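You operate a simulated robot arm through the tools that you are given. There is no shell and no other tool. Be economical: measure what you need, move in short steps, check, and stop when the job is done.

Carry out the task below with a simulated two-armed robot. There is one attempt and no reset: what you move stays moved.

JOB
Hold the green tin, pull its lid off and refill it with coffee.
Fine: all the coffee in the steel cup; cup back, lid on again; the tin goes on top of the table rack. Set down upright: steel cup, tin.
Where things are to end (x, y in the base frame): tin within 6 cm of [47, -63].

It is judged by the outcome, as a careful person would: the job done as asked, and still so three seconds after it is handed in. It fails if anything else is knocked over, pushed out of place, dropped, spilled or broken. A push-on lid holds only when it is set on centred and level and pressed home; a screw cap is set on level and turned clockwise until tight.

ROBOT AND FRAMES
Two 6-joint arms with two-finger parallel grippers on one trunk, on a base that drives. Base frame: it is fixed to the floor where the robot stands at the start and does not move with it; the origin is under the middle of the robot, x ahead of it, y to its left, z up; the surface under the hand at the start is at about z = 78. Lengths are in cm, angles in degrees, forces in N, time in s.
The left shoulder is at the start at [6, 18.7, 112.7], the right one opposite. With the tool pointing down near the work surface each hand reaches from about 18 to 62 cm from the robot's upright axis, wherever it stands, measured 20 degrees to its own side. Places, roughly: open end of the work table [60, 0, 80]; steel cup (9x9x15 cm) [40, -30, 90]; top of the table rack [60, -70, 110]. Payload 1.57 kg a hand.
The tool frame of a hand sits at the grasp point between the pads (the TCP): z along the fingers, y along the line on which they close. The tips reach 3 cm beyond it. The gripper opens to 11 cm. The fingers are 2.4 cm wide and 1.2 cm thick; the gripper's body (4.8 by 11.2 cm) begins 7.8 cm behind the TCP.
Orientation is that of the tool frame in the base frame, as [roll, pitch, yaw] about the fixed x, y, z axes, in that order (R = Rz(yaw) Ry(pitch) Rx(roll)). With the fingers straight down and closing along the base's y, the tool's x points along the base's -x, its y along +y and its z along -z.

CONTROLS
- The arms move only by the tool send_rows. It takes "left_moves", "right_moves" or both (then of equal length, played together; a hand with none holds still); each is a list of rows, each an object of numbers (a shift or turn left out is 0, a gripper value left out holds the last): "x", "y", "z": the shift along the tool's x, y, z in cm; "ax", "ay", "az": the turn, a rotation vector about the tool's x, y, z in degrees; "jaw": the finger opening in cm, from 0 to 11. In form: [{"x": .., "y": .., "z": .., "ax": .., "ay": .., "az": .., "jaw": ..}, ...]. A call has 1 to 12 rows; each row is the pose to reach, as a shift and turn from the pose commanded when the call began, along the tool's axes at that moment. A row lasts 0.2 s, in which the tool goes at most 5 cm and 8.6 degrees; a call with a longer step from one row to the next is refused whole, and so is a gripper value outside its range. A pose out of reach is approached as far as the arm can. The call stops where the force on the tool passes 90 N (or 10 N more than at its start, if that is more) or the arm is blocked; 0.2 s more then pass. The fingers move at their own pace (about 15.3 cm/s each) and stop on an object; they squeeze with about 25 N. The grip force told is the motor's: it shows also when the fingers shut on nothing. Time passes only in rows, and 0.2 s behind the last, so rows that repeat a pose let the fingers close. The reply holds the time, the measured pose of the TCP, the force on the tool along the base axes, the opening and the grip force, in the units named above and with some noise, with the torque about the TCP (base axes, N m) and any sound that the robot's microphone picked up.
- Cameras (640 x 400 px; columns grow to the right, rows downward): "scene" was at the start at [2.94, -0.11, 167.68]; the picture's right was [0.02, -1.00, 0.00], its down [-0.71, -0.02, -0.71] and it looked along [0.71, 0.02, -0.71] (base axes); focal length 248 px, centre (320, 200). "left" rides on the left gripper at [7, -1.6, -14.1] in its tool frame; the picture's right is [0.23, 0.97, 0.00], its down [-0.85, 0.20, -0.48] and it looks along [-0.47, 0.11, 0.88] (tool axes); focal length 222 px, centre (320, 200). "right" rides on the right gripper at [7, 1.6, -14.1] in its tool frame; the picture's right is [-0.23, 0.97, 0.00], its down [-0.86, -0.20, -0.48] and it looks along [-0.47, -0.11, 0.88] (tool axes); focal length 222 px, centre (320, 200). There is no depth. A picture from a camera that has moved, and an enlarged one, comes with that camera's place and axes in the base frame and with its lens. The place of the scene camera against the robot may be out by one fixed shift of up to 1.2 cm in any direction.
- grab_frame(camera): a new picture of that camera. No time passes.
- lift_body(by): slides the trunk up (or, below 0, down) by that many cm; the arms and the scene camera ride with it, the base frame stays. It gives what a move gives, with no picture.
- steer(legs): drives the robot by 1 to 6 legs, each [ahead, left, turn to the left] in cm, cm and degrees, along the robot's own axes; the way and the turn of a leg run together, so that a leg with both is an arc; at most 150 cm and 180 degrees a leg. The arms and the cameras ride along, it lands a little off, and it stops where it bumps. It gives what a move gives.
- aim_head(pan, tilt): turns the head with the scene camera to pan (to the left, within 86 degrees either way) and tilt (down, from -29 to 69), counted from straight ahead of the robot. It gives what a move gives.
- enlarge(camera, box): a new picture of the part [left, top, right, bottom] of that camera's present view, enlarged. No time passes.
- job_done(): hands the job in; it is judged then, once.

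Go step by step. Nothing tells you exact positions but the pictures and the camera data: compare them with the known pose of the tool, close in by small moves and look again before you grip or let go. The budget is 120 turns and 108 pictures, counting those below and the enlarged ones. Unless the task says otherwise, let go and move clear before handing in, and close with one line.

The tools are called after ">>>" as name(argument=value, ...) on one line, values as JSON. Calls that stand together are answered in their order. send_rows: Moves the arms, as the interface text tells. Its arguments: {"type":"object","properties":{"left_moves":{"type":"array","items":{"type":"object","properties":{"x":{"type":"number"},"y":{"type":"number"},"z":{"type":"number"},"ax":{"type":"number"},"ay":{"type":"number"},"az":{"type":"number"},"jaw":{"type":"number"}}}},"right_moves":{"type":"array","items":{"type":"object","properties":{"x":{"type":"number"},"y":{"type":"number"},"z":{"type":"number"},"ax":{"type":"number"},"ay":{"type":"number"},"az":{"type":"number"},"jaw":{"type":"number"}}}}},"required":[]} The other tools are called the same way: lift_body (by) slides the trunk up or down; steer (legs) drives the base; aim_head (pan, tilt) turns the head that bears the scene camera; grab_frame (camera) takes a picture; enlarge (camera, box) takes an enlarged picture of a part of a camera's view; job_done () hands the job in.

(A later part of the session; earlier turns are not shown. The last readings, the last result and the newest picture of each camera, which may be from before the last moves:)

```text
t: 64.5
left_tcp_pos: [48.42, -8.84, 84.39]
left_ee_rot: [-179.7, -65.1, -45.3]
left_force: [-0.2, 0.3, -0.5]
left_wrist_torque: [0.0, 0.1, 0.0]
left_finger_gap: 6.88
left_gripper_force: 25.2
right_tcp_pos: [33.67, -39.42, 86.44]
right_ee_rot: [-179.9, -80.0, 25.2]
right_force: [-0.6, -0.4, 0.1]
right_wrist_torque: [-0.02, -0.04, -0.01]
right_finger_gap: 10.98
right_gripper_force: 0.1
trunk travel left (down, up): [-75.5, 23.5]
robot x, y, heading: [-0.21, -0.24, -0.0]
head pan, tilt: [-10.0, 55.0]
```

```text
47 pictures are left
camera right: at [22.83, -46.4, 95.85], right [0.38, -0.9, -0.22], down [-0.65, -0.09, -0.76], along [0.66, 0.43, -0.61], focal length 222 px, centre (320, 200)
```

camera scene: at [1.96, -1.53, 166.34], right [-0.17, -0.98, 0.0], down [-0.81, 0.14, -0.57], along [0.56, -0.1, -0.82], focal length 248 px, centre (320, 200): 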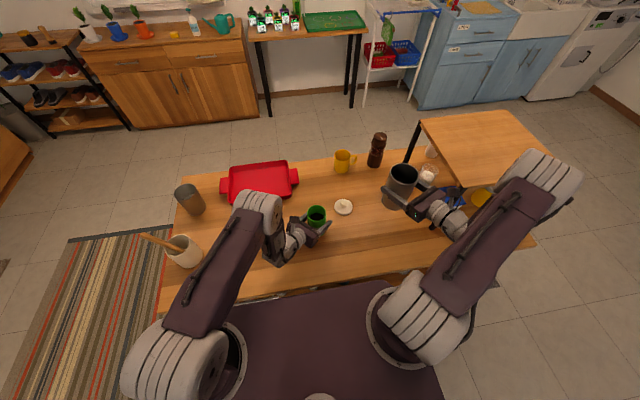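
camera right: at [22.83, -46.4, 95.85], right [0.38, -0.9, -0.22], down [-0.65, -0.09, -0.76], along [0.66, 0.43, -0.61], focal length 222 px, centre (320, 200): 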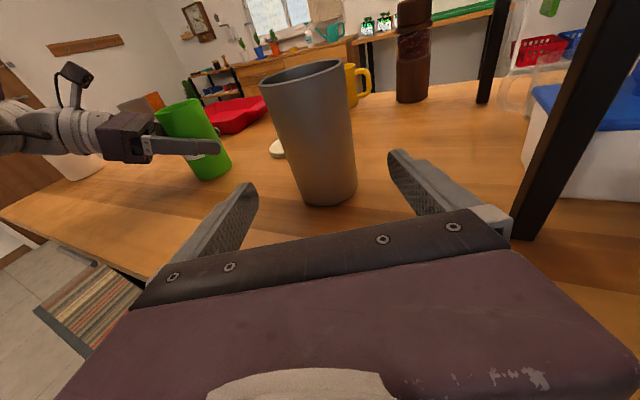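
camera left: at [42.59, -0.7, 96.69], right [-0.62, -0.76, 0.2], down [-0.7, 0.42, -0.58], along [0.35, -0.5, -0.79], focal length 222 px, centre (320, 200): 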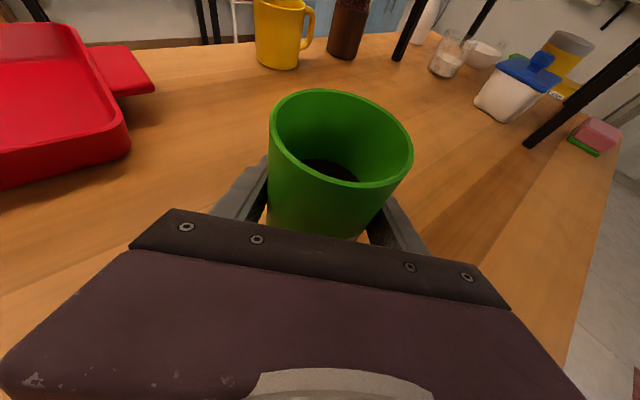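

Cup is upright back in place. I'll raise the right hand and turn it back to pointing down.

>>> send_rows(right_moves=[{"x": 4.3, "z": -0.75, "jaw": 6}, {"x": 8.6, "z": -1.5}, {"x": 12.9, "z": -2.25}, {"x": 17.2, "z": -3.0}, {"x": 21.5, "z": -3.8}, {"x": 25.8, "z": -4.5}, {"x": 29.6, "z": -5.2}])

>>> send_rows(right_moves=[{"ax": 5.38, "ay": -1.2, "az": -6.413}, {"ax": 10.76, "ay": -2.4, "az": -12.826}, {"ax": 16.14, "ay": -3.6, "az": -19.239}, {"ax": 21.52, "ay": -4.8, "az": -25.652}, {"ax": 26.9, "ay": -6, "az": -32.065}, {"ax": 32.28, "ay": -7.2, "az": -38.478}, {"ax": 37.66, "ay": -8.4, "az": -44.891}, {"ax": 43.04, "ay": -9.6, "az": -51.304}, {"ax": 48.42, "ay": -10.8, "az": -57.717}, {"ax": 53.8, "ay": -12, "az": -64.13}])

>>> send_rows(right_moves=[{"ax": 5.38, "ay": -1.2, "az": -6.413}, {"ax": 10.76, "ay": -2.4, "az": -12.826}, {"ax": 16.14, "ay": -3.6, "az": -19.239}, {"ax": 21.52, "ay": -4.8, "az": -25.652}, {"ax": 26.9, "ay": -6, "az": -32.065}, {"ax": 32.28, "ay": -7.2, "az": -38.478}, {"ax": 37.66, "ay": -8.4, "az": -44.891}, {"ax": 43.04, "ay": -9.6, "az": -51.304}, {"ax": 48.42, "ay": -10.8, "az": -57.717}, {"ax": 48.42, "ay": -10.8, "az": -57.717}])

```text
t: 66.2
left_tcp_pos: [48.6, -8.83, 84.32]
left_ee_rot: [-179.7, -65.2, -45.3]
left_force: [-1.2, -0.3, -0.8]
left_wrist_torque: [0.0, 0.07, -0.03]
left_finger_gap: 6.89
left_gripper_force: 24.6
right_tcp_pos: [33.61, -39.07, 116.76]
right_ee_rot: [179.8, -79.8, 25.6]
right_force: [0.6, -0.7, -0.3]
right_wrist_torque: [0.01, -0.01, 0.01]
right_finger_gap: 6.0
right_gripper_force: 0.1
trunk travel left (down, up): [-75.5, 23.5]
robot x, y, heading: [-0.1, 0.02, 0.2]
head pan, tilt: [-10.0, 55.0]
```

```text
t: 68.3
left_tcp_pos: [48.45, -8.89, 84.32]
left_ee_rot: [-179.8, -65.1, -45.2]
left_force: [1.2, -0.3, -0.6]
left_wrist_torque: [-0.08, 0.02, -0.01]
left_finger_gap: 6.9
left_gripper_force: 25.3
right_tcp_pos: [33.77, -39.36, 116.77]
right_ee_rot: [141.7, -30.3, 129.4]
right_force: [-0.2, -0.8, -0.7]
right_wrist_torque: [0.0, 0.01, -0.02]
right_finger_gap: 6.04
right_gripper_force: 0.1
trunk travel left (down, up): [-75.5, 23.5]
robot x, y, heading: [0.39, -0.05, -0.3]
head pan, tilt: [-10.0, 55.0]
```

```text
t: 70.5
left_tcp_pos: [48.38, -8.91, 84.36]
left_ee_rot: [-179.7, -65.2, -45.3]
left_force: [0.0, 0.5, -0.2]
left_wrist_torque: [-0.01, 0.04, -0.02]
left_finger_gap: 6.89
left_gripper_force: 25.0
right_tcp_pos: [33.75, -39.3, 116.66]
right_ee_rot: [-180.0, 0.1, -179.8]
right_force: [-0.7, 0.2, 0.4]
right_wrist_torque: [0.01, 0.03, 0.01]
right_finger_gap: 6.02
right_gripper_force: 0.1
trunk travel left (down, up): [-75.5, 23.5]
robot x, y, heading: [-0.17, 0.16, -0.3]
head pan, tilt: [-10.0, 55.0]
```

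>>> send_rows(right_moves=[{"x": -3.2, "y": 2.6, "z": 0}, {"x": -6.4, "y": 5.2, "z": 0}, {"x": -9.6, "y": 7.8, "z": 0}, {"x": -12.8, "y": 10.4, "z": 1}, {"x": -16, "y": 13, "z": 3}, {"x": -19.2, "y": 15.5, "z": 6}, {"x": -22.4, "y": 18, "z": 9}, {"x": -22.4, "y": 18, "z": 13}, {"x": -22.4, "y": 18, "z": 17}, {"x": -22.4, "y": 18, "z": 21}, {"x": -22.4, "y": 18, "z": 25}, {"x": -22.4, "y": 18, "z": 25}])

>>> grab_frame(camera="right")

```text
refused: row 6 steps farther than a row can; nothing moved
```

```text
46 pictures are left
camera right: at [26.67, -37.81, 130.72], right [0.22, 0.97, 0.0], down [0.86, -0.2, 0.48], along [0.47, -0.11, -0.88], focal length 222 px, centre (320, 200)
```

right: 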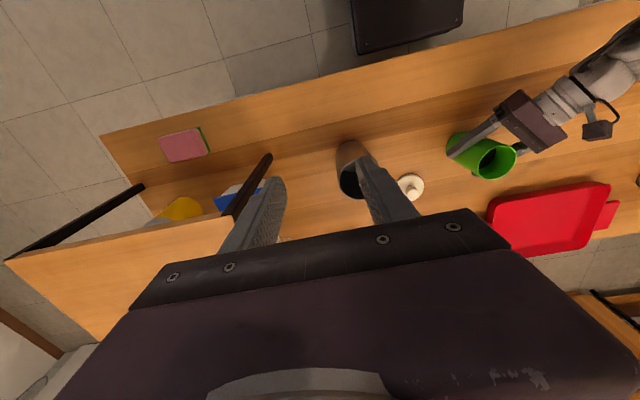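

>>> send_rows(right_moves=[{"x": -3.2, "y": 2.6, "z": 0}, {"x": -6.4, "y": 5.2, "z": 0}, {"x": -9.6, "y": 7.8, "z": 0}, {"x": -12.8, "y": 10.4, "z": 0}, {"x": -16, "y": 13, "z": 1}, {"x": -19.2, "y": 15.5, "z": 3}, {"x": -22.4, "y": 18, "z": 5.5}, {"x": -22.4, "y": 18, "z": 10}, {"x": -22.4, "y": 18, "z": 15}, {"x": -22.4, "y": 18, "z": 20}, {"x": -22.4, "y": 18, "z": 24}, {"x": -22.4, "y": 18, "z": 24}])

>>> grab_frame(camera="right")

```text
t: 73.2
left_tcp_pos: [48.6, -8.83, 84.36]
left_ee_rot: [-179.8, -65.3, -45.4]
left_force: [1.2, -0.4, 0.3]
left_wrist_torque: [-0.07, -0.03, 0.0]
left_finger_gap: 6.91
left_gripper_force: 25.1
right_tcp_pos: [56.33, -21.22, 92.37]
right_ee_rot: [-180.0, 0.0, -179.9]
right_force: [0.2, -0.1, 0.4]
right_wrist_torque: [-0.03, 0.04, 0.01]
right_finger_gap: 5.96
right_gripper_force: 0.0
trunk travel left (down, up): [-75.5, 23.5]
robot x, y, heading: [-0.1, -0.33, -0.1]
head pan, tilt: [-10.0, 55.0]
```

```text
45 pictures are left
camera right: at [49.13, -19.8, 106.58], right [0.23, 0.97, 0.0], down [0.86, -0.2, 0.48], along [0.47, -0.11, -0.88], focal length 222 px, centre (320, 200)
```

right: 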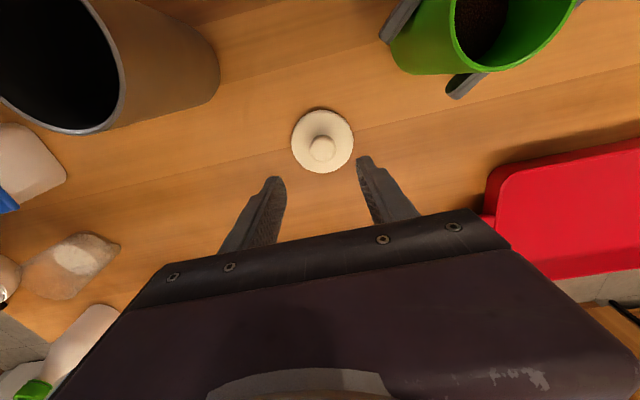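

Aligned over the knob. Lower and grip it.

>>> send_rows(right_moves=[{"x": 0.1, "z": 3}, {"x": 0.1, "z": 6}, {"x": 0.1, "z": 8.5}, {"x": 0.1, "z": 9.8}, {"x": 0.1, "z": 9.8}, {"x": 0.1, "z": 9.8, "jaw": 4}, {"x": 0.1, "z": 9.8, "jaw": 2}, {"x": 0.1, "z": 9.8, "jaw": 1}, {"x": 0.1, "z": 9.8, "jaw": 1}])

```text
t: 75.2
left_tcp_pos: [48.46, -8.93, 84.48]
left_ee_rot: [-179.8, -65.1, -45.3]
left_force: [-0.7, 0.2, -1.0]
left_wrist_torque: [-0.08, 0.05, 0.0]
left_finger_gap: 6.92
left_gripper_force: 25.0
right_tcp_pos: [55.97, -21.14, 82.69]
right_ee_rot: [-179.9, -0.2, -179.8]
right_force: [-0.4, -0.2, 0.3]
right_wrist_torque: [-0.02, 0.01, 0.0]
right_finger_gap: 2.84
right_gripper_force: 24.4
trunk travel left (down, up): [-75.5, 23.5]
robot x, y, heading: [-0.02, -0.32, 0.1]
head pan, tilt: [-10.0, 55.0]
```

>>> send_rows(right_moves=[{"z": -0.5}, {"z": -4}, {"z": -8}, {"z": -12}, {"z": -16.5}, {"z": -19.5}, {"z": -19.5}])

>>> send_rows(right_moves=[{}, {}])

>>> send_rows(right_moves=[{}, {}])

```text
t: 76.8
left_tcp_pos: [48.59, -8.87, 84.31]
left_ee_rot: [-179.8, -65.1, -45.2]
left_force: [-2.2, 1.0, 0.1]
left_wrist_torque: [-0.02, 0.07, -0.02]
left_finger_gap: 6.91
left_gripper_force: 24.8
right_tcp_pos: [55.92, -20.78, 102.08]
right_ee_rot: [180.0, -0.1, -180.0]
right_force: [0.0, -0.3, -0.8]
right_wrist_torque: [0.03, -0.01, -0.03]
right_finger_gap: 2.86
right_gripper_force: 24.9
trunk travel left (down, up): [-75.5, 23.5]
robot x, y, heading: [0.12, -0.2, 0.1]
head pan, tilt: [-10.0, 55.0]
```

```text
t: 77.3
left_tcp_pos: [48.55, -8.9, 84.41]
left_ee_rot: [-179.8, -65.2, -45.4]
left_force: [-0.2, 0.4, 0.3]
left_wrist_torque: [-0.04, 0.08, -0.02]
left_finger_gap: 6.91
left_gripper_force: 25.1
right_tcp_pos: [56.05, -20.89, 101.92]
right_ee_rot: [180.0, 0.0, -179.9]
right_force: [-0.4, 0.2, -0.3]
right_wrist_torque: [-0.03, -0.04, -0.02]
right_finger_gap: 2.86
right_gripper_force: 25.1
trunk travel left (down, up): [-75.5, 23.5]
robot x, y, heading: [-0.14, -0.28, 0.1]
head pan, tilt: [-10.0, 55.0]
```

```text
t: 78.0
left_tcp_pos: [48.51, -8.86, 84.37]
left_ee_rot: [-179.7, -65.1, -45.3]
left_force: [-0.6, 0.7, 0.0]
left_wrist_torque: [0.01, 0.07, 0.04]
left_finger_gap: 6.92
left_gripper_force: 24.9
right_tcp_pos: [55.81, -20.83, 101.92]
right_ee_rot: [-180.0, -0.2, -180.0]
right_force: [0.2, -1.0, -1.2]
right_wrist_torque: [0.01, -0.01, -0.03]
right_finger_gap: 2.86
right_gripper_force: 25.2
trunk travel left (down, up): [-75.5, 23.5]
robot x, y, heading: [-0.35, 0.15, 0.1]
head pan, tilt: [-10.0, 55.0]
```

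>>> send_rows(right_moves=[{"x": 2.1, "y": 3.2}, {"x": 4.1, "y": 6.4}, {"x": 6.2, "y": 9.6}, {"x": 8.2, "y": 12.8}, {"x": 8.2, "y": 12.8}, {"x": 8.2, "y": 12.8, "z": 3}, {"x": 8.2, "y": 12.8, "z": 4.5}, {"x": 8.2, "y": 12.8, "z": 4.5}])

>>> grab_frame(camera="left")

>>> enlarge(camera="scene", box=[280, 165, 360, 240])

```text
t: 79.8
left_tcp_pos: [48.48, -8.93, 84.38]
left_ee_rot: [-179.8, -65.2, -45.2]
left_force: [-0.3, -0.6, 0.2]
left_wrist_torque: [-0.02, 0.03, 0.03]
left_finger_gap: 6.88
left_gripper_force: 25.2
right_tcp_pos: [47.85, -8.43, 97.74]
right_ee_rot: [-180.0, -0.1, -179.9]
right_force: [-0.5, 0.5, 0.2]
right_wrist_torque: [0.0, 0.01, -0.02]
right_finger_gap: 2.85
right_gripper_force: 24.9
trunk travel left (down, up): [-75.5, 23.5]
robot x, y, heading: [-0.15, -0.2, -0.2]
head pan, tilt: [-10.0, 55.0]
```

```text
44 pictures are left
camera left: at [42.6, -0.7, 96.7], right [-0.62, -0.76, 0.2], down [-0.7, 0.42, -0.58], along [0.35, -0.5, -0.79], focal length 222 px, centre (320, 200)
```

left: 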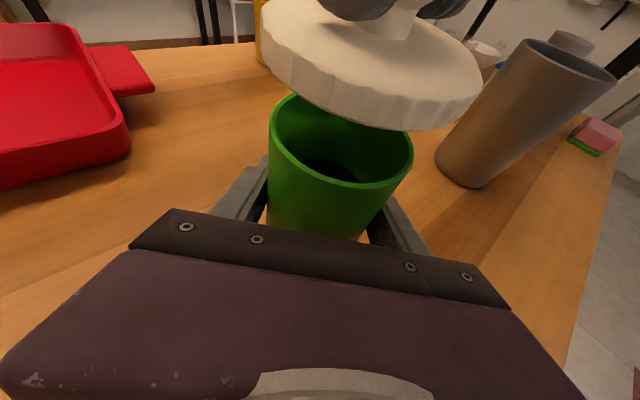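

```text
5.33 times, centred on (320, 202) of scene
camera zoom: at [1.94, -1.56, 166.34], right [-0.17, -0.98, 0.0], down [-0.81, 0.14, -0.57], along [0.56, -0.1, -0.82], focal length 1322 px, centre (320, 187)
```

zoom: 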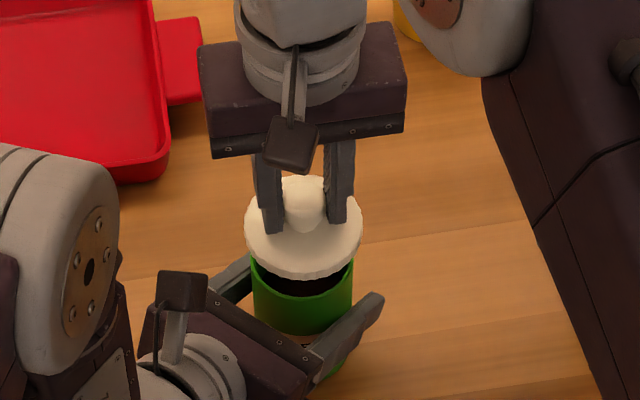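

>>> send_rows(right_moves=[{"z": 0.6}, {"z": 1.2}, {"z": 1.2}])

>>> send_rows(right_moves=[{}, {}])

>>> grab_frame(camera="left")

>>> enlarge(camera="scene", box=[280, 165, 360, 240])

```text
t: 80.5
left_tcp_pos: [48.49, -8.95, 84.34]
left_ee_rot: [-179.8, -65.2, -45.2]
left_force: [0.8, 0.1, -0.1]
left_wrist_torque: [-0.06, -0.01, 0.01]
left_finger_gap: 6.89
left_gripper_force: 25.3
right_tcp_pos: [47.99, -8.48, 96.62]
right_ee_rot: [-180.0, -0.1, -179.9]
right_force: [0.5, 0.2, -0.2]
right_wrist_torque: [-0.02, -0.01, 0.0]
right_finger_gap: 2.84
right_gripper_force: 24.8
trunk travel left (down, up): [-75.5, 23.5]
robot x, y, heading: [-0.41, 0.2, 0.0]
head pan, tilt: [-10.0, 55.0]
```

```text
t: 81.2
left_tcp_pos: [48.51, -8.94, 84.41]
left_ee_rot: [-180.0, -65.3, -45.2]
left_force: [0.9, 0.1, 0.1]
left_wrist_torque: [-0.06, -0.04, 0.0]
left_finger_gap: 6.91
left_gripper_force: 24.8
right_tcp_pos: [47.96, -8.48, 96.65]
right_ee_rot: [179.9, -0.1, -179.9]
right_force: [-0.4, 0.2, -0.5]
right_wrist_torque: [0.01, 0.02, 0.03]
right_finger_gap: 2.84
right_gripper_force: 24.5
trunk travel left (down, up): [-75.5, 23.5]
robot x, y, heading: [-0.16, 0.0, 0.0]
head pan, tilt: [-10.0, 55.0]
```

```text
42 pictures are left
camera left: at [42.59, -0.69, 96.7], right [-0.62, -0.76, 0.2], down [-0.7, 0.42, -0.58], along [0.35, -0.5, -0.79], focal length 222 px, centre (320, 200)
```

left: 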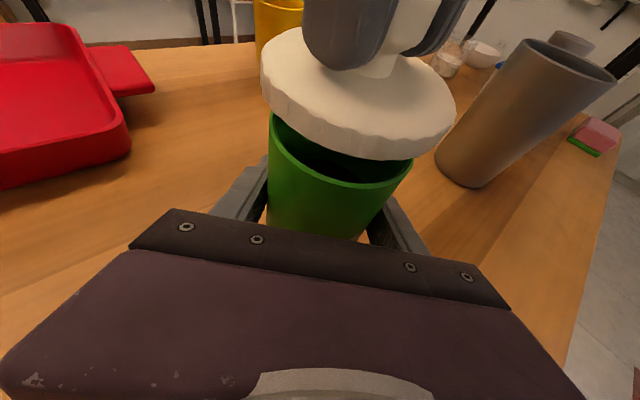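

```text
5.33 times, centred on (320, 202) of scene
camera zoom: at [1.94, -1.54, 166.34], right [-0.17, -0.98, 0.0], down [-0.81, 0.14, -0.57], along [0.56, -0.1, -0.82], focal length 1322 px, centre (320, 187)
```

zoom: 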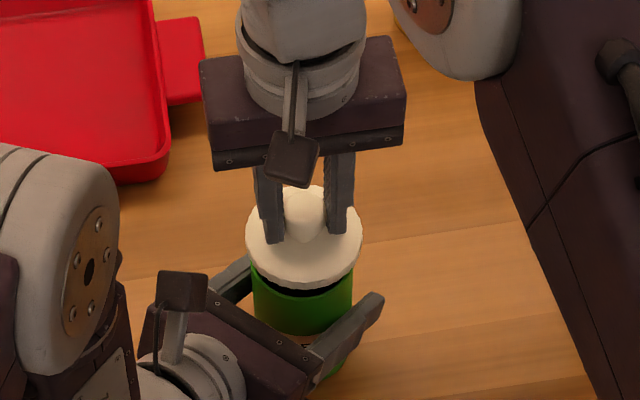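

Nearly centred; I'll nudge 1 mm and start pressing the lid on.

>>> send_rows(right_moves=[{"x": 0.1, "y": 0.1, "z": 0.4}, {"x": 0.1, "y": 0.1, "z": 0.8}, {"x": 0.1, "y": 0.1, "z": 1.1}, {"x": 0.1, "y": 0.1, "z": 1.1}])

>>> grab_frame(camera="left")

```text
t: 82.2
left_tcp_pos: [48.66, -8.83, 84.44]
left_ee_rot: [-179.8, -65.1, -45.1]
left_force: [0.0, -0.7, -0.9]
left_wrist_torque: [-0.09, 0.04, -0.01]
left_finger_gap: 6.91
left_gripper_force: 24.9
right_tcp_pos: [47.71, -8.26, 95.54]
right_ee_rot: [-179.9, -0.2, -180.0]
right_force: [0.3, 0.4, 0.0]
right_wrist_torque: [0.02, -0.01, -0.03]
right_finger_gap: 2.84
right_gripper_force: 24.9
trunk travel left (down, up): [-75.5, 23.5]
robot x, y, heading: [0.22, 0.15, -0.2]
head pan, tilt: [-10.0, 55.0]
```

```text
40 pictures are left
camera left: at [42.59, -0.69, 96.7], right [-0.62, -0.76, 0.2], down [-0.7, 0.42, -0.58], along [0.35, -0.5, -0.79], focal length 222 px, centre (320, 200)
```

left: 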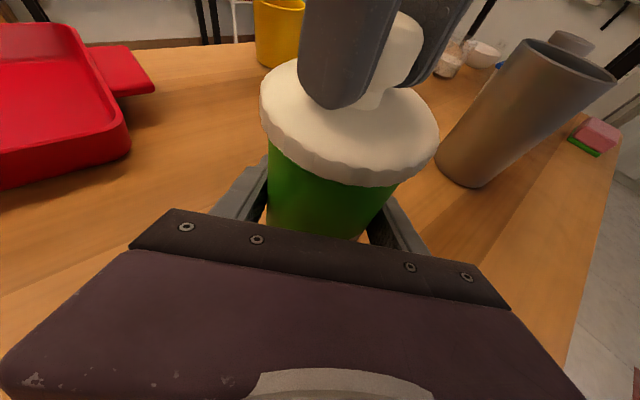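

>>> send_rows(right_moves=[{"z": 0.2}, {"z": 0.4}, {"z": 0.4}])

>>> send_rows(right_moves=[{"z": 0.2}, {"z": 0.4}, {"z": 0.4}])

>>> grab_frame(camera="left")

```text
t: 83.0
left_tcp_pos: [48.49, -8.81, 84.36]
left_ee_rot: [-179.7, -65.2, -45.3]
left_force: [14.6, -5.9, -10.3]
left_wrist_torque: [-0.26, 0.53, -0.06]
left_finger_gap: 6.88
left_gripper_force: 25.6
right_tcp_pos: [47.67, -8.28, 95.27]
right_ee_rot: [-179.9, 0.0, -179.9]
right_force: [-11.0, 4.1, 22.2]
right_wrist_torque: [0.16, 0.25, 0.06]
right_finger_gap: 2.85
right_gripper_force: 25.2
trunk travel left (down, up): [-75.5, 23.5]
robot x, y, heading: [0.04, -0.19, -0.0]
head pan, tilt: [-10.0, 55.0]
heard: snap
```

```text
t: 83.8
left_tcp_pos: [48.42, -8.88, 84.52]
left_ee_rot: [-179.7, -65.2, -45.2]
left_force: [14.3, -2.1, -11.9]
left_wrist_torque: [-0.73, 0.07, -0.01]
left_finger_gap: 6.92
left_gripper_force: 24.9
right_tcp_pos: [47.75, -8.17, 94.93]
right_ee_rot: [-180.0, 0.3, -179.9]
right_force: [-5.1, 0.1, 36.1]
right_wrist_torque: [0.04, -0.02, 0.08]
right_finger_gap: 2.86
right_gripper_force: 24.7
trunk travel left (down, up): [-75.5, 23.5]
robot x, y, heading: [-0.17, -0.37, -0.0]
head pan, tilt: [-10.0, 55.0]
```

```text
39 pictures are left
camera left: at [42.49, -0.64, 96.76], right [-0.62, -0.76, 0.2], down [-0.7, 0.42, -0.58], along [0.35, -0.5, -0.79], focal length 222 px, centre (320, 200)
```

left: 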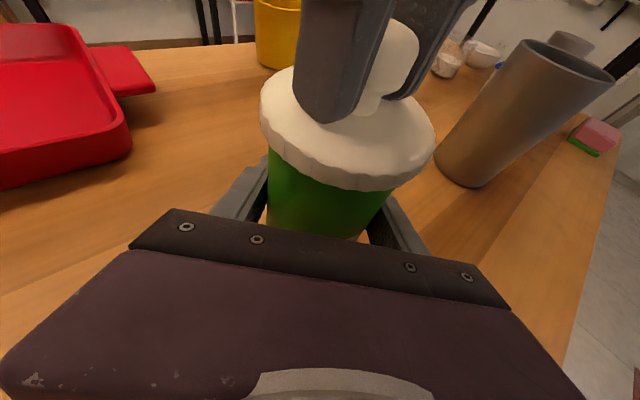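

Snap heard and the lid sits as it did originally. I'll relax, release the knob and raise the right hand back to its starting pose.

>>> send_rows(right_moves=[{"z": -0.3}, {"z": -0.3, "jaw": 4}, {"z": -0.3, "jaw": 6}, {"z": -0.3, "jaw": 6}, {"z": -3}, {"z": -7}, {"z": -11.5}, {"z": -16}, {"z": -20}])

>>> grab_frame(camera="left")

>>> send_rows(right_moves=[{"x": 0.9, "y": -3.7, "z": -2}, {"x": 1.8, "y": -7.4, "z": -4}, {"x": 2.7, "y": -11.1, "z": -6}, {"x": 3.6, "y": -14.8, "z": -8}, {"x": 4.5, "y": -18.5, "z": -10}, {"x": 5.4, "y": -22.2, "z": -12}, {"x": 6.3, "y": -25.7, "z": -14}])

```text
t: 85.8
left_tcp_pos: [48.43, -8.99, 84.46]
left_ee_rot: [-179.7, -65.2, -45.3]
left_force: [-1.2, -1.4, 5.7]
left_wrist_torque: [-0.28, 0.14, 0.07]
left_finger_gap: 6.91
left_gripper_force: 24.6
right_tcp_pos: [47.98, -8.42, 114.87]
right_ee_rot: [-180.0, 0.0, -179.9]
right_force: [1.1, 0.3, 0.7]
right_wrist_torque: [0.02, -0.02, 0.0]
right_finger_gap: 5.99
right_gripper_force: 0.0
trunk travel left (down, up): [-75.5, 23.5]
robot x, y, heading: [-0.07, -0.13, -0.0]
head pan, tilt: [-10.0, 55.0]
```

```text
38 pictures are left
camera left: at [42.51, -0.71, 96.75], right [-0.62, -0.76, 0.2], down [-0.7, 0.42, -0.58], along [0.35, -0.5, -0.79], focal length 222 px, centre (320, 200)
```

left: 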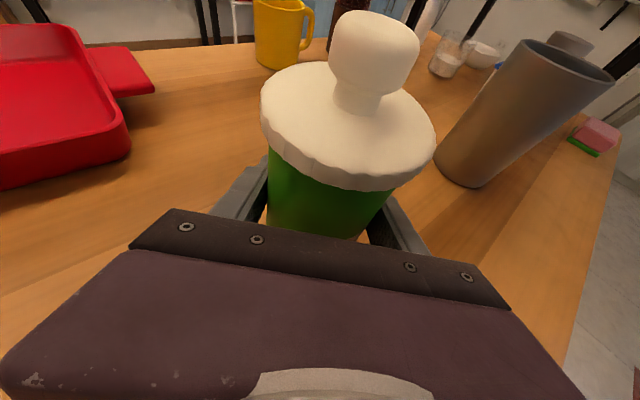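

```text
t: 87.3
left_tcp_pos: [48.55, -8.94, 84.38]
left_ee_rot: [-179.6, -65.2, -45.3]
left_force: [1.2, 0.8, 5.6]
left_wrist_torque: [-0.17, 0.03, 0.06]
left_finger_gap: 6.89
left_gripper_force: 25.2
right_tcp_pos: [41.44, -34.36, 129.04]
right_ee_rot: [179.9, 0.0, -180.0]
right_force: [-0.2, -0.1, 0.0]
right_wrist_torque: [0.0, 0.03, 0.02]
right_finger_gap: 6.0
right_gripper_force: 0.0
trunk travel left (down, up): [-75.5, 23.5]
robot x, y, heading: [-0.13, 0.08, -0.2]
head pan, tilt: [-10.0, 55.0]
```

The lid is home and level. Next I lift the tin straight up with the left hand, then raise the trunk.

>>> send_rows(left_moves=[{"x": 0.9, "z": -0.42}, {"x": 2.7, "z": -1.27}, {"x": 5.4, "z": -2.54}, {"x": 8.2, "z": -3.8}, {"x": 10.9, "z": -5.08}, {"x": 12.7, "z": -5.92}, {"x": 12.7, "z": -5.92}])

>>> lift_body(by=23)

>>> aim_head(pan=-45, tilt=45)

>>> grab_frame(camera="scene")

>>> grab_frame(camera="left")

>>> grab_frame(camera="right")

```text
t: 89.0
left_tcp_pos: [48.29, -9.3, 98.03]
left_ee_rot: [-179.8, -65.0, -45.2]
left_force: [0.8, 0.4, -3.4]
left_wrist_torque: [0.01, -0.02, 0.01]
left_finger_gap: 6.9
left_gripper_force: 24.4
right_tcp_pos: [41.65, -34.25, 128.87]
right_ee_rot: [-180.0, -0.1, -179.8]
right_force: [-0.7, 1.1, -0.6]
right_wrist_torque: [0.03, -0.02, 0.01]
right_finger_gap: 6.02
right_gripper_force: 0.1
trunk travel left (down, up): [-75.5, 23.5]
robot x, y, heading: [-0.31, 0.1, 0.2]
head pan, tilt: [-10.0, 55.0]
```

```text
t: 91.4
left_tcp_pos: [48.37, -9.24, 120.97]
left_ee_rot: [-179.8, -65.1, -45.3]
left_force: [-0.5, 0.7, -2.8]
left_wrist_torque: [0.03, -0.01, 0.03]
left_finger_gap: 6.9
left_gripper_force: 25.2
right_tcp_pos: [41.6, -34.16, 151.89]
right_ee_rot: [-179.9, -0.2, -179.9]
right_force: [-0.2, 0.1, 0.0]
right_wrist_torque: [0.0, -0.01, 0.0]
right_finger_gap: 6.0
right_gripper_force: 0.0
trunk travel left (down, up): [-98.5, 0.5]
robot x, y, heading: [-0.11, -0.1, -0.2]
head pan, tilt: [-10.0, 55.0]
```

```text
t: 92.4
left_tcp_pos: [48.32, -9.19, 121.01]
left_ee_rot: [-179.8, -65.2, -45.2]
left_force: [0.0, -0.4, -2.9]
left_wrist_torque: [0.01, -0.01, 0.0]
left_finger_gap: 6.9
left_gripper_force: 24.7
right_tcp_pos: [41.55, -34.31, 152.04]
right_ee_rot: [179.9, -0.1, -179.9]
right_force: [0.5, -0.4, 0.0]
right_wrist_torque: [0.01, 0.02, 0.02]
right_finger_gap: 6.0
right_gripper_force: 0.1
trunk travel left (down, up): [-98.5, 0.5]
robot x, y, heading: [0.19, 0.28, 0.0]
head pan, tilt: [-45.0, 45.0]
```

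```text
37 pictures are left
camera scene: at [0.61, -6.04, 190.68], right [-0.71, -0.71, 0.0], down [-0.5, 0.5, -0.71], along [0.5, -0.5, -0.71], focal length 248 px, centre (320, 200)
```

scene: 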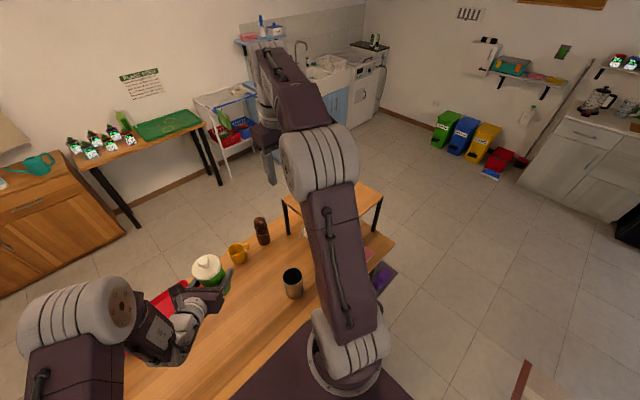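

```text
36 pictures are left
camera left: at [42.42, -1.02, 133.38], right [-0.62, -0.76, 0.2], down [-0.7, 0.42, -0.58], along [0.35, -0.5, -0.79], focal length 222 px, centre (320, 200)
```

left: 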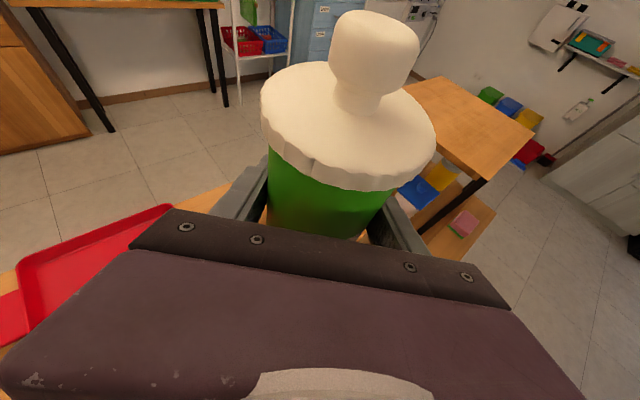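

```text
35 pictures are left
camera right: at [34.47, -32.75, 166.1], right [0.23, 0.97, 0.0], down [0.86, -0.2, 0.48], along [0.47, -0.11, -0.88], focal length 222 px, centre (320, 200)
```

right: 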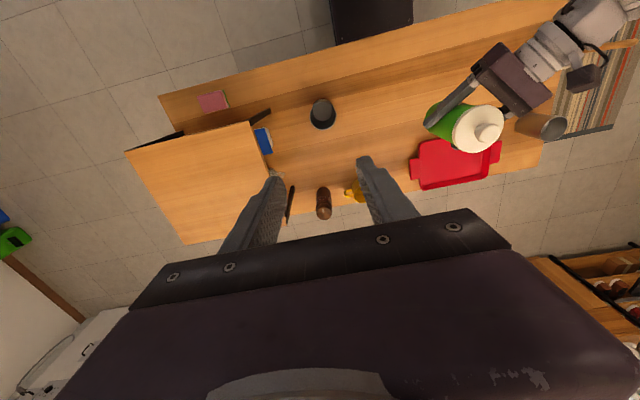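

The tin is held well clear. I'll drive back 4 cm and then 50 cm to the right, so the left hand ends up over the rack.

>>> steer(legs=[[-4, 0, 0], [0, -25, 0]])

>>> grab_frame(camera="scene")

>>> grab_frame(camera="right")

```text
t: 94.7
left_tcp_pos: [44.52, -34.27, 121.12]
left_ee_rot: [179.7, -65.2, -44.5]
left_force: [0.1, 0.5, -3.7]
left_wrist_torque: [-0.02, 0.0, -0.03]
left_finger_gap: 6.91
left_gripper_force: 24.7
right_tcp_pos: [37.91, -59.24, 151.99]
right_ee_rot: [-179.9, -0.1, -179.4]
right_force: [0.3, 0.2, 0.2]
right_wrist_torque: [-0.07, 0.01, -0.01]
right_finger_gap: 6.0
right_gripper_force: 0.0
trunk travel left (down, up): [-98.5, 0.5]
robot x, y, heading: [-4.17, -25.67, 0.6]
head pan, tilt: [-45.0, 45.0]
```

```text
34 pictures are left
camera scene: at [-3.11, -31.25, 190.7], right [-0.7, -0.71, 0.0], down [-0.51, 0.49, -0.71], along [0.5, -0.5, -0.71], focal length 248 px, centre (320, 200)
```

scene: 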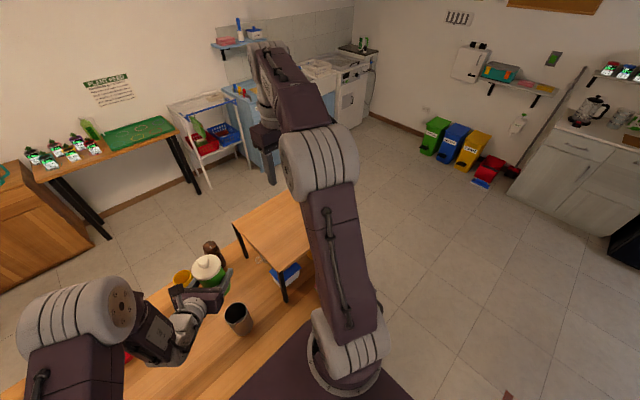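

```text
33 pictures are left
camera right: at [30.9, -57.78, 166.15], right [0.22, 0.98, 0.0], down [0.86, -0.19, 0.48], along [0.46, -0.11, -0.88], focal length 222 px, centre (320, 200)
```

right: 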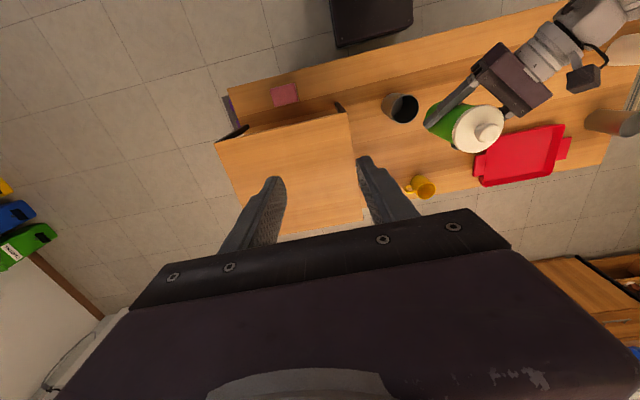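

Good so far. The rack top spans about x 38–69, y −51 to −86. I'll drive another 27 cm right.

>>> steer(legs=[[0, -27, -0.6]])

>>> aim_head(pan=-10, tilt=50)

>>> grab_frame(camera="scene")

>>> grab_frame(camera="right")

>>> grab_frame(camera="left")

```text
t: 96.6
left_tcp_pos: [44.3, -60.87, 121.15]
left_ee_rot: [179.9, -65.3, -45.2]
left_force: [0.0, 0.6, -3.0]
left_wrist_torque: [0.0, 0.01, -0.04]
left_finger_gap: 6.91
left_gripper_force: 25.0
right_tcp_pos: [37.37, -85.64, 152.16]
right_ee_rot: [-179.9, -0.1, 179.9]
right_force: [0.7, 0.2, 0.5]
right_wrist_torque: [-0.04, 0.0, 0.0]
right_finger_gap: 6.01
right_gripper_force: 0.0
trunk travel left (down, up): [-98.5, 0.5]
robot x, y, heading: [-4.12, -51.78, -0.2]
head pan, tilt: [-45.0, 45.0]
```

```text
t: 97.6
left_tcp_pos: [44.33, -61.35, 121.11]
left_ee_rot: [-179.7, -65.1, -45.6]
left_force: [-0.2, -0.1, -3.0]
left_wrist_torque: [0.02, -0.04, 0.04]
left_finger_gap: 6.89
left_gripper_force: 25.1
right_tcp_pos: [37.4, -86.4, 151.9]
right_ee_rot: [180.0, -0.1, 179.9]
right_force: [0.8, -0.1, -0.4]
right_wrist_torque: [-0.03, -0.02, -0.01]
right_finger_gap: 6.02
right_gripper_force: 0.2
trunk travel left (down, up): [-98.5, 0.5]
robot x, y, heading: [-4.05, -51.87, -0.5]
head pan, tilt: [-10.0, 50.0]
```

```text
32 pictures are left
camera scene: at [-1.56, -53.73, 189.99], right [-0.18, -0.98, 0.0], down [-0.75, 0.14, -0.64], along [0.63, -0.11, -0.77], focal length 248 px, centre (320, 200)
```

scene: 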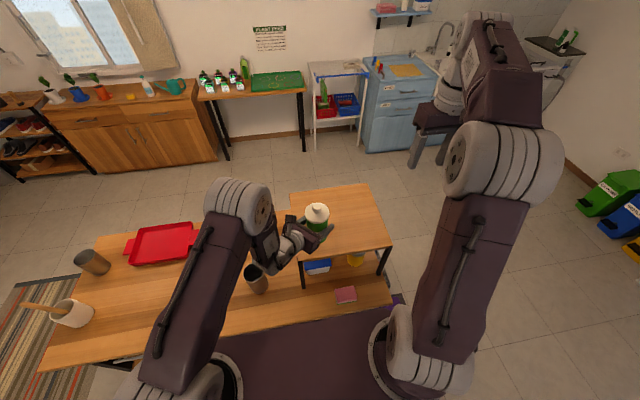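

```text
31 pictures are left
camera right: at [30.34, -84.92, 166.07], right [0.23, 0.97, 0.0], down [0.86, -0.2, 0.48], along [0.46, -0.11, -0.88], focal length 222 px, centre (320, 200)
```

right: 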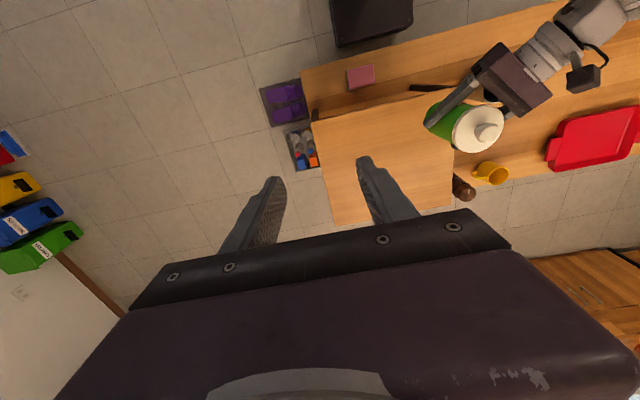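

```text
30 pictures are left
camera left: at [38.42, -53.18, 133.37], right [-0.62, -0.75, 0.2], down [-0.7, 0.42, -0.57], along [0.35, -0.5, -0.79], focal length 222 px, centre (320, 200)
```

left: 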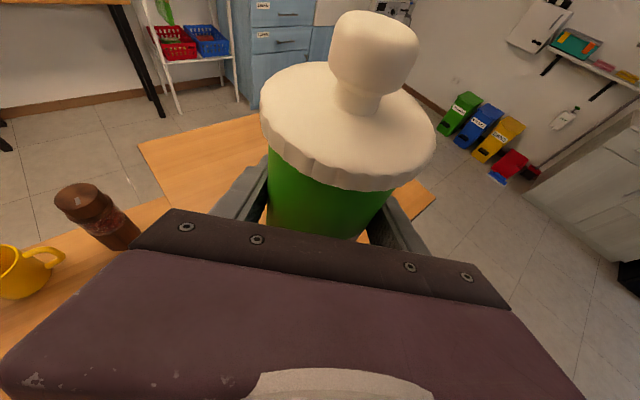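

I'll shift the tin to be over (47,−63), then lower it most of the way.

>>> send_rows(left_moves=[{"x": 0.85, "y": -0.25, "z": 1.85}, {"x": 1.7, "y": -0.5, "z": 3.65}, {"x": 1.7, "y": -0.5, "z": 3.65}, {"x": 0.3, "y": -0.5, "z": 4.3}, {"x": -0.57, "y": -0.5, "z": 4.7}, {"x": -0.57, "y": -0.5, "z": 4.7}])

>>> enlarge(camera="scene", box=[260, 170, 420, 270])

>>> enlarge(camera="right", box=[400, 50, 560, 180])

```text
t: 99.0
left_tcp_pos: [47.68, -63.73, 118.66]
left_ee_rot: [-179.8, -65.1, -45.4]
left_force: [0.2, -0.8, -2.7]
left_wrist_torque: [0.01, -0.01, -0.01]
left_finger_gap: 6.88
left_gripper_force: 25.1
right_tcp_pos: [37.47, -86.37, 152.03]
right_ee_rot: [179.9, -0.2, 179.9]
right_force: [0.1, 0.3, 0.4]
right_wrist_torque: [-0.04, -0.02, -0.02]
right_finger_gap: 6.0
right_gripper_force: 0.1
trunk travel left (down, up): [-98.5, 0.5]
robot x, y, heading: [-3.98, -51.84, -0.5]
head pan, tilt: [-10.0, 50.0]
```

```text
4.00 times, centred on (340, 220) of scene
camera zoom: at [-1.57, -53.56, 189.99], right [-0.18, -0.98, 0.0], down [-0.75, 0.14, -0.64], along [0.63, -0.11, -0.77], focal length 992 px, centre (240, 120)
```

zoom: 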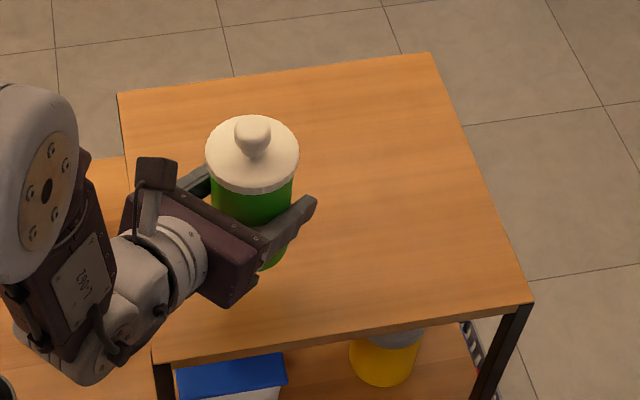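

```text
3.08 times, centred on (480, 115) of right
camera zoom: at [30.34, -84.78, 166.1], right [0.23, 0.97, 0.0], down [0.86, -0.2, 0.48], along [0.46, -0.11, -0.88], focal length 684 px, centre (-172, 462)
```

zoom: 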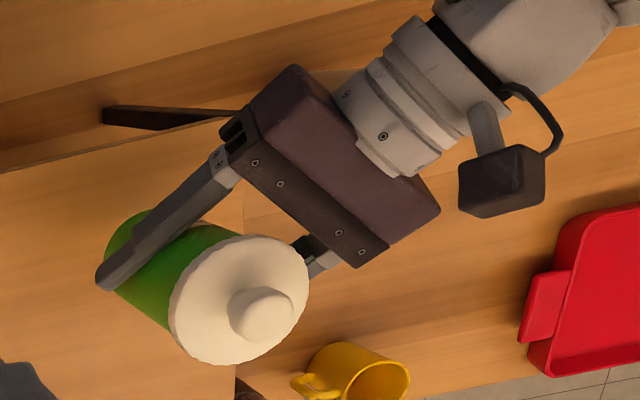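

>>> send_rows(left_moves=[{"x": -0.45, "z": 0.21}, {"x": -0.9, "z": 0.42}, {"x": -0.9, "z": 0.42}])

>>> send_rows(left_moves=[{"x": -0.25, "z": 0.12}, {"x": -0.45, "z": 0.21}, {"x": -0.45, "z": 0.21}])

>>> enlarge(camera="scene", box=[260, 170, 420, 270])

```text
t: 99.8
left_tcp_pos: [47.41, -63.73, 117.43]
left_ee_rot: [-179.9, -65.1, -45.3]
left_force: [0.5, 0.3, -2.1]
left_wrist_torque: [-0.03, -0.02, 0.02]
left_finger_gap: 6.91
left_gripper_force: 25.3
right_tcp_pos: [37.37, -86.13, 151.93]
right_ee_rot: [180.0, 0.0, 179.8]
right_force: [-0.4, 0.4, -0.2]
right_wrist_torque: [-0.04, -0.02, -0.02]
right_finger_gap: 5.99
right_gripper_force: 0.0
trunk travel left (down, up): [-98.5, 0.5]
robot x, y, heading: [-4.16, -52.1, -0.1]
head pan, tilt: [-10.0, 50.0]
```

```text
t: 100.6
left_tcp_pos: [47.41, -63.61, 116.9]
left_ee_rot: [-179.7, -65.1, -45.3]
left_force: [-0.5, 0.3, -1.9]
left_wrist_torque: [-0.02, 0.0, 0.0]
left_finger_gap: 6.91
left_gripper_force: 25.3
right_tcp_pos: [37.38, -86.35, 152.03]
right_ee_rot: [180.0, -0.1, 179.9]
right_force: [-0.2, 0.9, 0.1]
right_wrist_torque: [0.01, -0.02, -0.02]
right_finger_gap: 6.0
right_gripper_force: 0.0
trunk travel left (down, up): [-98.5, 0.5]
robot x, y, heading: [-3.89, -52.3, -0.2]
head pan, tilt: [-10.0, 50.0]
```

```text
4.00 times, centred on (340, 220) of scene
camera zoom: at [-1.57, -53.52, 189.99], right [-0.18, -0.98, 0.0], down [-0.75, 0.14, -0.64], along [0.63, -0.11, -0.77], focal length 992 px, centre (240, 120)
```

zoom: 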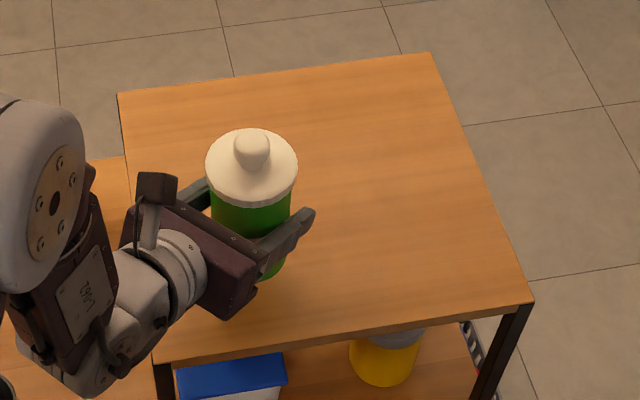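

>>> send_rows(left_moves=[{"x": -0.2, "z": 0.09}, {"x": -0.4, "z": 0.19}, {"x": -0.4, "z": 0.19}])

>>> send_rows(left_moves=[{"x": -0.2, "z": 0.09}, {"x": -0.36, "z": 0.17}, {"x": -0.36, "z": 0.17}])

```text
t: 101.4
left_tcp_pos: [47.5, -63.67, 116.52]
left_ee_rot: [-179.7, -65.1, -45.4]
left_force: [-1.0, 0.1, -2.9]
left_wrist_torque: [-0.05, 0.0, -0.05]
left_finger_gap: 6.9
left_gripper_force: 25.6
right_tcp_pos: [37.45, -86.23, 151.87]
right_ee_rot: [-180.0, -0.1, 179.9]
right_force: [0.0, 1.0, -0.5]
right_wrist_torque: [0.0, -0.01, 0.01]
right_finger_gap: 5.99
right_gripper_force: 0.1
trunk travel left (down, up): [-98.5, 0.5]
robot x, y, heading: [-4.16, -52.05, -0.2]
head pan, tilt: [-10.0, 50.0]
```

```text
t: 102.2
left_tcp_pos: [47.51, -63.66, 116.23]
left_ee_rot: [-179.8, -65.2, -45.3]
left_force: [0.2, -0.2, -1.7]
left_wrist_torque: [-0.01, -0.06, -0.01]
left_finger_gap: 6.9
left_gripper_force: 25.1
right_tcp_pos: [37.49, -86.15, 152.03]
right_ee_rot: [180.0, -0.2, 179.9]
right_force: [1.1, -0.1, -0.3]
right_wrist_torque: [-0.04, 0.02, -0.02]
right_finger_gap: 6.02
right_gripper_force: 0.1
trunk travel left (down, up): [-98.5, 0.5]
robot x, y, heading: [-4.3, -52.08, -0.1]
head pan, tilt: [-10.0, 50.0]
```

>>> send_rows(left_moves=[{"x": -0.2, "z": 0.09}, {"x": -0.36, "z": 0.17}, {"x": -0.36, "z": 0.17}])

>>> send_rows(left_moves=[{"x": -0.2, "z": 0.09}, {"x": -0.3, "z": 0.14}, {"x": -0.3, "z": 0.14}])

```text
t: 103.0
left_tcp_pos: [47.58, -63.74, 115.87]
left_ee_rot: [-179.8, -65.1, -45.4]
left_force: [0.0, -0.2, -2.1]
left_wrist_torque: [-0.01, -0.05, 0.0]
left_finger_gap: 6.92
left_gripper_force: 25.4
right_tcp_pos: [37.42, -86.3, 152.0]
right_ee_rot: [-180.0, 0.0, 179.8]
right_force: [0.1, 0.3, -0.4]
right_wrist_torque: [-0.04, -0.02, -0.01]
right_finger_gap: 6.02
right_gripper_force: 0.1
trunk travel left (down, up): [-98.5, 0.5]
robot x, y, heading: [-3.93, -51.71, -0.1]
head pan, tilt: [-10.0, 50.0]
```

```text
t: 103.8
left_tcp_pos: [47.63, -63.76, 115.53]
left_ee_rot: [-179.8, -65.1, -45.3]
left_force: [-0.3, 0.5, -2.2]
left_wrist_torque: [0.01, -0.05, 0.02]
left_finger_gap: 6.87
left_gripper_force: 24.9
right_tcp_pos: [37.35, -86.22, 151.86]
right_ee_rot: [-180.0, -0.1, -180.0]
right_force: [-0.4, -0.3, -0.6]
right_wrist_torque: [0.05, 0.02, 0.0]
right_finger_gap: 6.0
right_gripper_force: 0.1
trunk travel left (down, up): [-98.5, 0.5]
robot x, y, heading: [-4.2, -51.5, -0.2]
head pan, tilt: [-10.0, 50.0]
```

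>>> send_rows(left_moves=[{"x": -0.2, "z": 0.09}, {"x": -0.36, "z": 0.17}, {"x": -0.36, "z": 0.17}])

>>> send_rows(left_moves=[{"x": -0.2, "z": 0.09}, {"x": -0.3, "z": 0.14}, {"x": -0.3, "z": 0.14}])

>>> enlarge(camera="scene", box=[300, 195, 348, 245])

```text
t: 104.6
left_tcp_pos: [47.69, -63.82, 115.27]
left_ee_rot: [-179.8, -65.1, -45.4]
left_force: [0.0, 0.0, -2.1]
left_wrist_torque: [-0.02, -0.02, -0.02]
left_finger_gap: 6.9
left_gripper_force: 25.2
right_tcp_pos: [37.53, -86.22, 151.92]
right_ee_rot: [179.9, 0.0, 179.8]
right_force: [-0.8, -0.6, 0.0]
right_wrist_torque: [0.0, 0.01, 0.01]
right_finger_gap: 6.0
right_gripper_force: 0.1
trunk travel left (down, up): [-98.5, 0.5]
robot x, y, heading: [-4.0, -52.04, -0.2]
head pan, tilt: [-10.0, 50.0]
```

```text
t: 105.4
left_tcp_pos: [47.59, -63.74, 114.81]
left_ee_rot: [-179.8, -65.1, -45.4]
left_force: [-1.1, -0.8, -2.5]
left_wrist_torque: [-0.02, -0.04, 0.0]
left_finger_gap: 6.9
left_gripper_force: 24.9
right_tcp_pos: [37.38, -86.28, 151.93]
right_ee_rot: [-179.9, -0.1, 179.9]
right_force: [-0.1, 0.3, -0.1]
right_wrist_torque: [0.04, -0.01, -0.02]
right_finger_gap: 5.99
right_gripper_force: 0.0
trunk travel left (down, up): [-98.5, 0.5]
robot x, y, heading: [-4.09, -51.69, -0.6]
head pan, tilt: [-10.0, 50.0]
```

```text
8.00 times, centred on (324, 220) of scene
camera zoom: at [-1.55, -53.54, 189.99], right [-0.18, -0.98, 0.0], down [-0.75, 0.14, -0.64], along [0.63, -0.11, -0.77], focal length 1984 px, centre (288, 40)
```

zoom: 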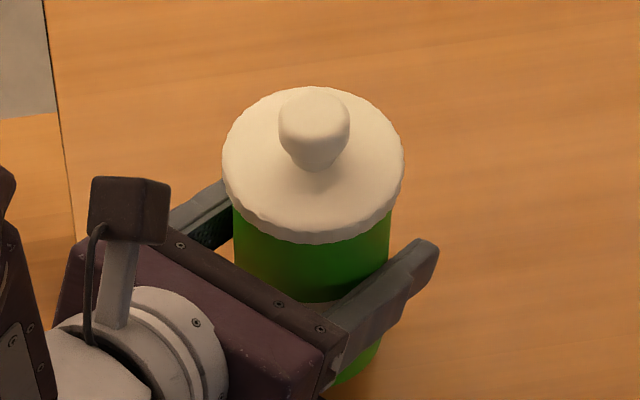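

Still no contact. I'll keep lowering in small checked steps.

>>> send_rows(left_moves=[{"x": -0.2, "z": 0.09}, {"x": -0.36, "z": 0.17}, {"x": -0.36, "z": 0.17}])

>>> send_rows(left_moves=[{"x": -0.2, "z": 0.09}, {"x": -0.3, "z": 0.14}, {"x": -0.3, "z": 0.14}])

>>> grab_frame(camera="left")

```text
t: 106.2
left_tcp_pos: [47.55, -63.78, 114.29]
left_ee_rot: [-179.9, -65.2, -45.4]
left_force: [0.1, 0.4, -2.7]
left_wrist_torque: [-0.04, 0.0, 0.0]
left_finger_gap: 6.88
left_gripper_force: 24.5
right_tcp_pos: [37.35, -86.28, 151.91]
right_ee_rot: [-179.9, -0.1, 179.8]
right_force: [-0.1, -0.2, 0.3]
right_wrist_torque: [0.01, 0.0, -0.01]
right_finger_gap: 6.02
right_gripper_force: 0.0
trunk travel left (down, up): [-98.5, 0.5]
robot x, y, heading: [-3.92, -51.76, -0.2]
head pan, tilt: [-10.0, 50.0]
```

```text
t: 107.0
left_tcp_pos: [47.36, -63.77, 113.99]
left_ee_rot: [-179.9, -65.1, -45.4]
left_force: [0.5, 0.3, -2.6]
left_wrist_torque: [-0.02, -0.04, -0.01]
left_finger_gap: 6.89
left_gripper_force: 24.9
right_tcp_pos: [37.37, -86.32, 151.95]
right_ee_rot: [-180.0, -0.1, 179.9]
right_force: [-0.7, -0.5, -0.2]
right_wrist_torque: [0.01, 0.03, 0.01]
right_finger_gap: 6.01
right_gripper_force: 0.1
trunk travel left (down, up): [-98.5, 0.5]
robot x, y, heading: [-3.76, -51.76, -0.1]
head pan, tilt: [-10.0, 50.0]
```

```text
25 pictures are left
camera left: at [41.61, -55.57, 126.35], right [-0.62, -0.75, 0.2], down [-0.7, 0.42, -0.57], along [0.35, -0.5, -0.79], focal length 222 px, centre (320, 200)
```

left: 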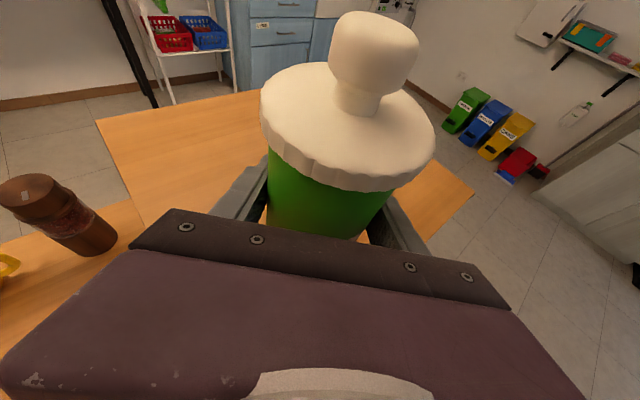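

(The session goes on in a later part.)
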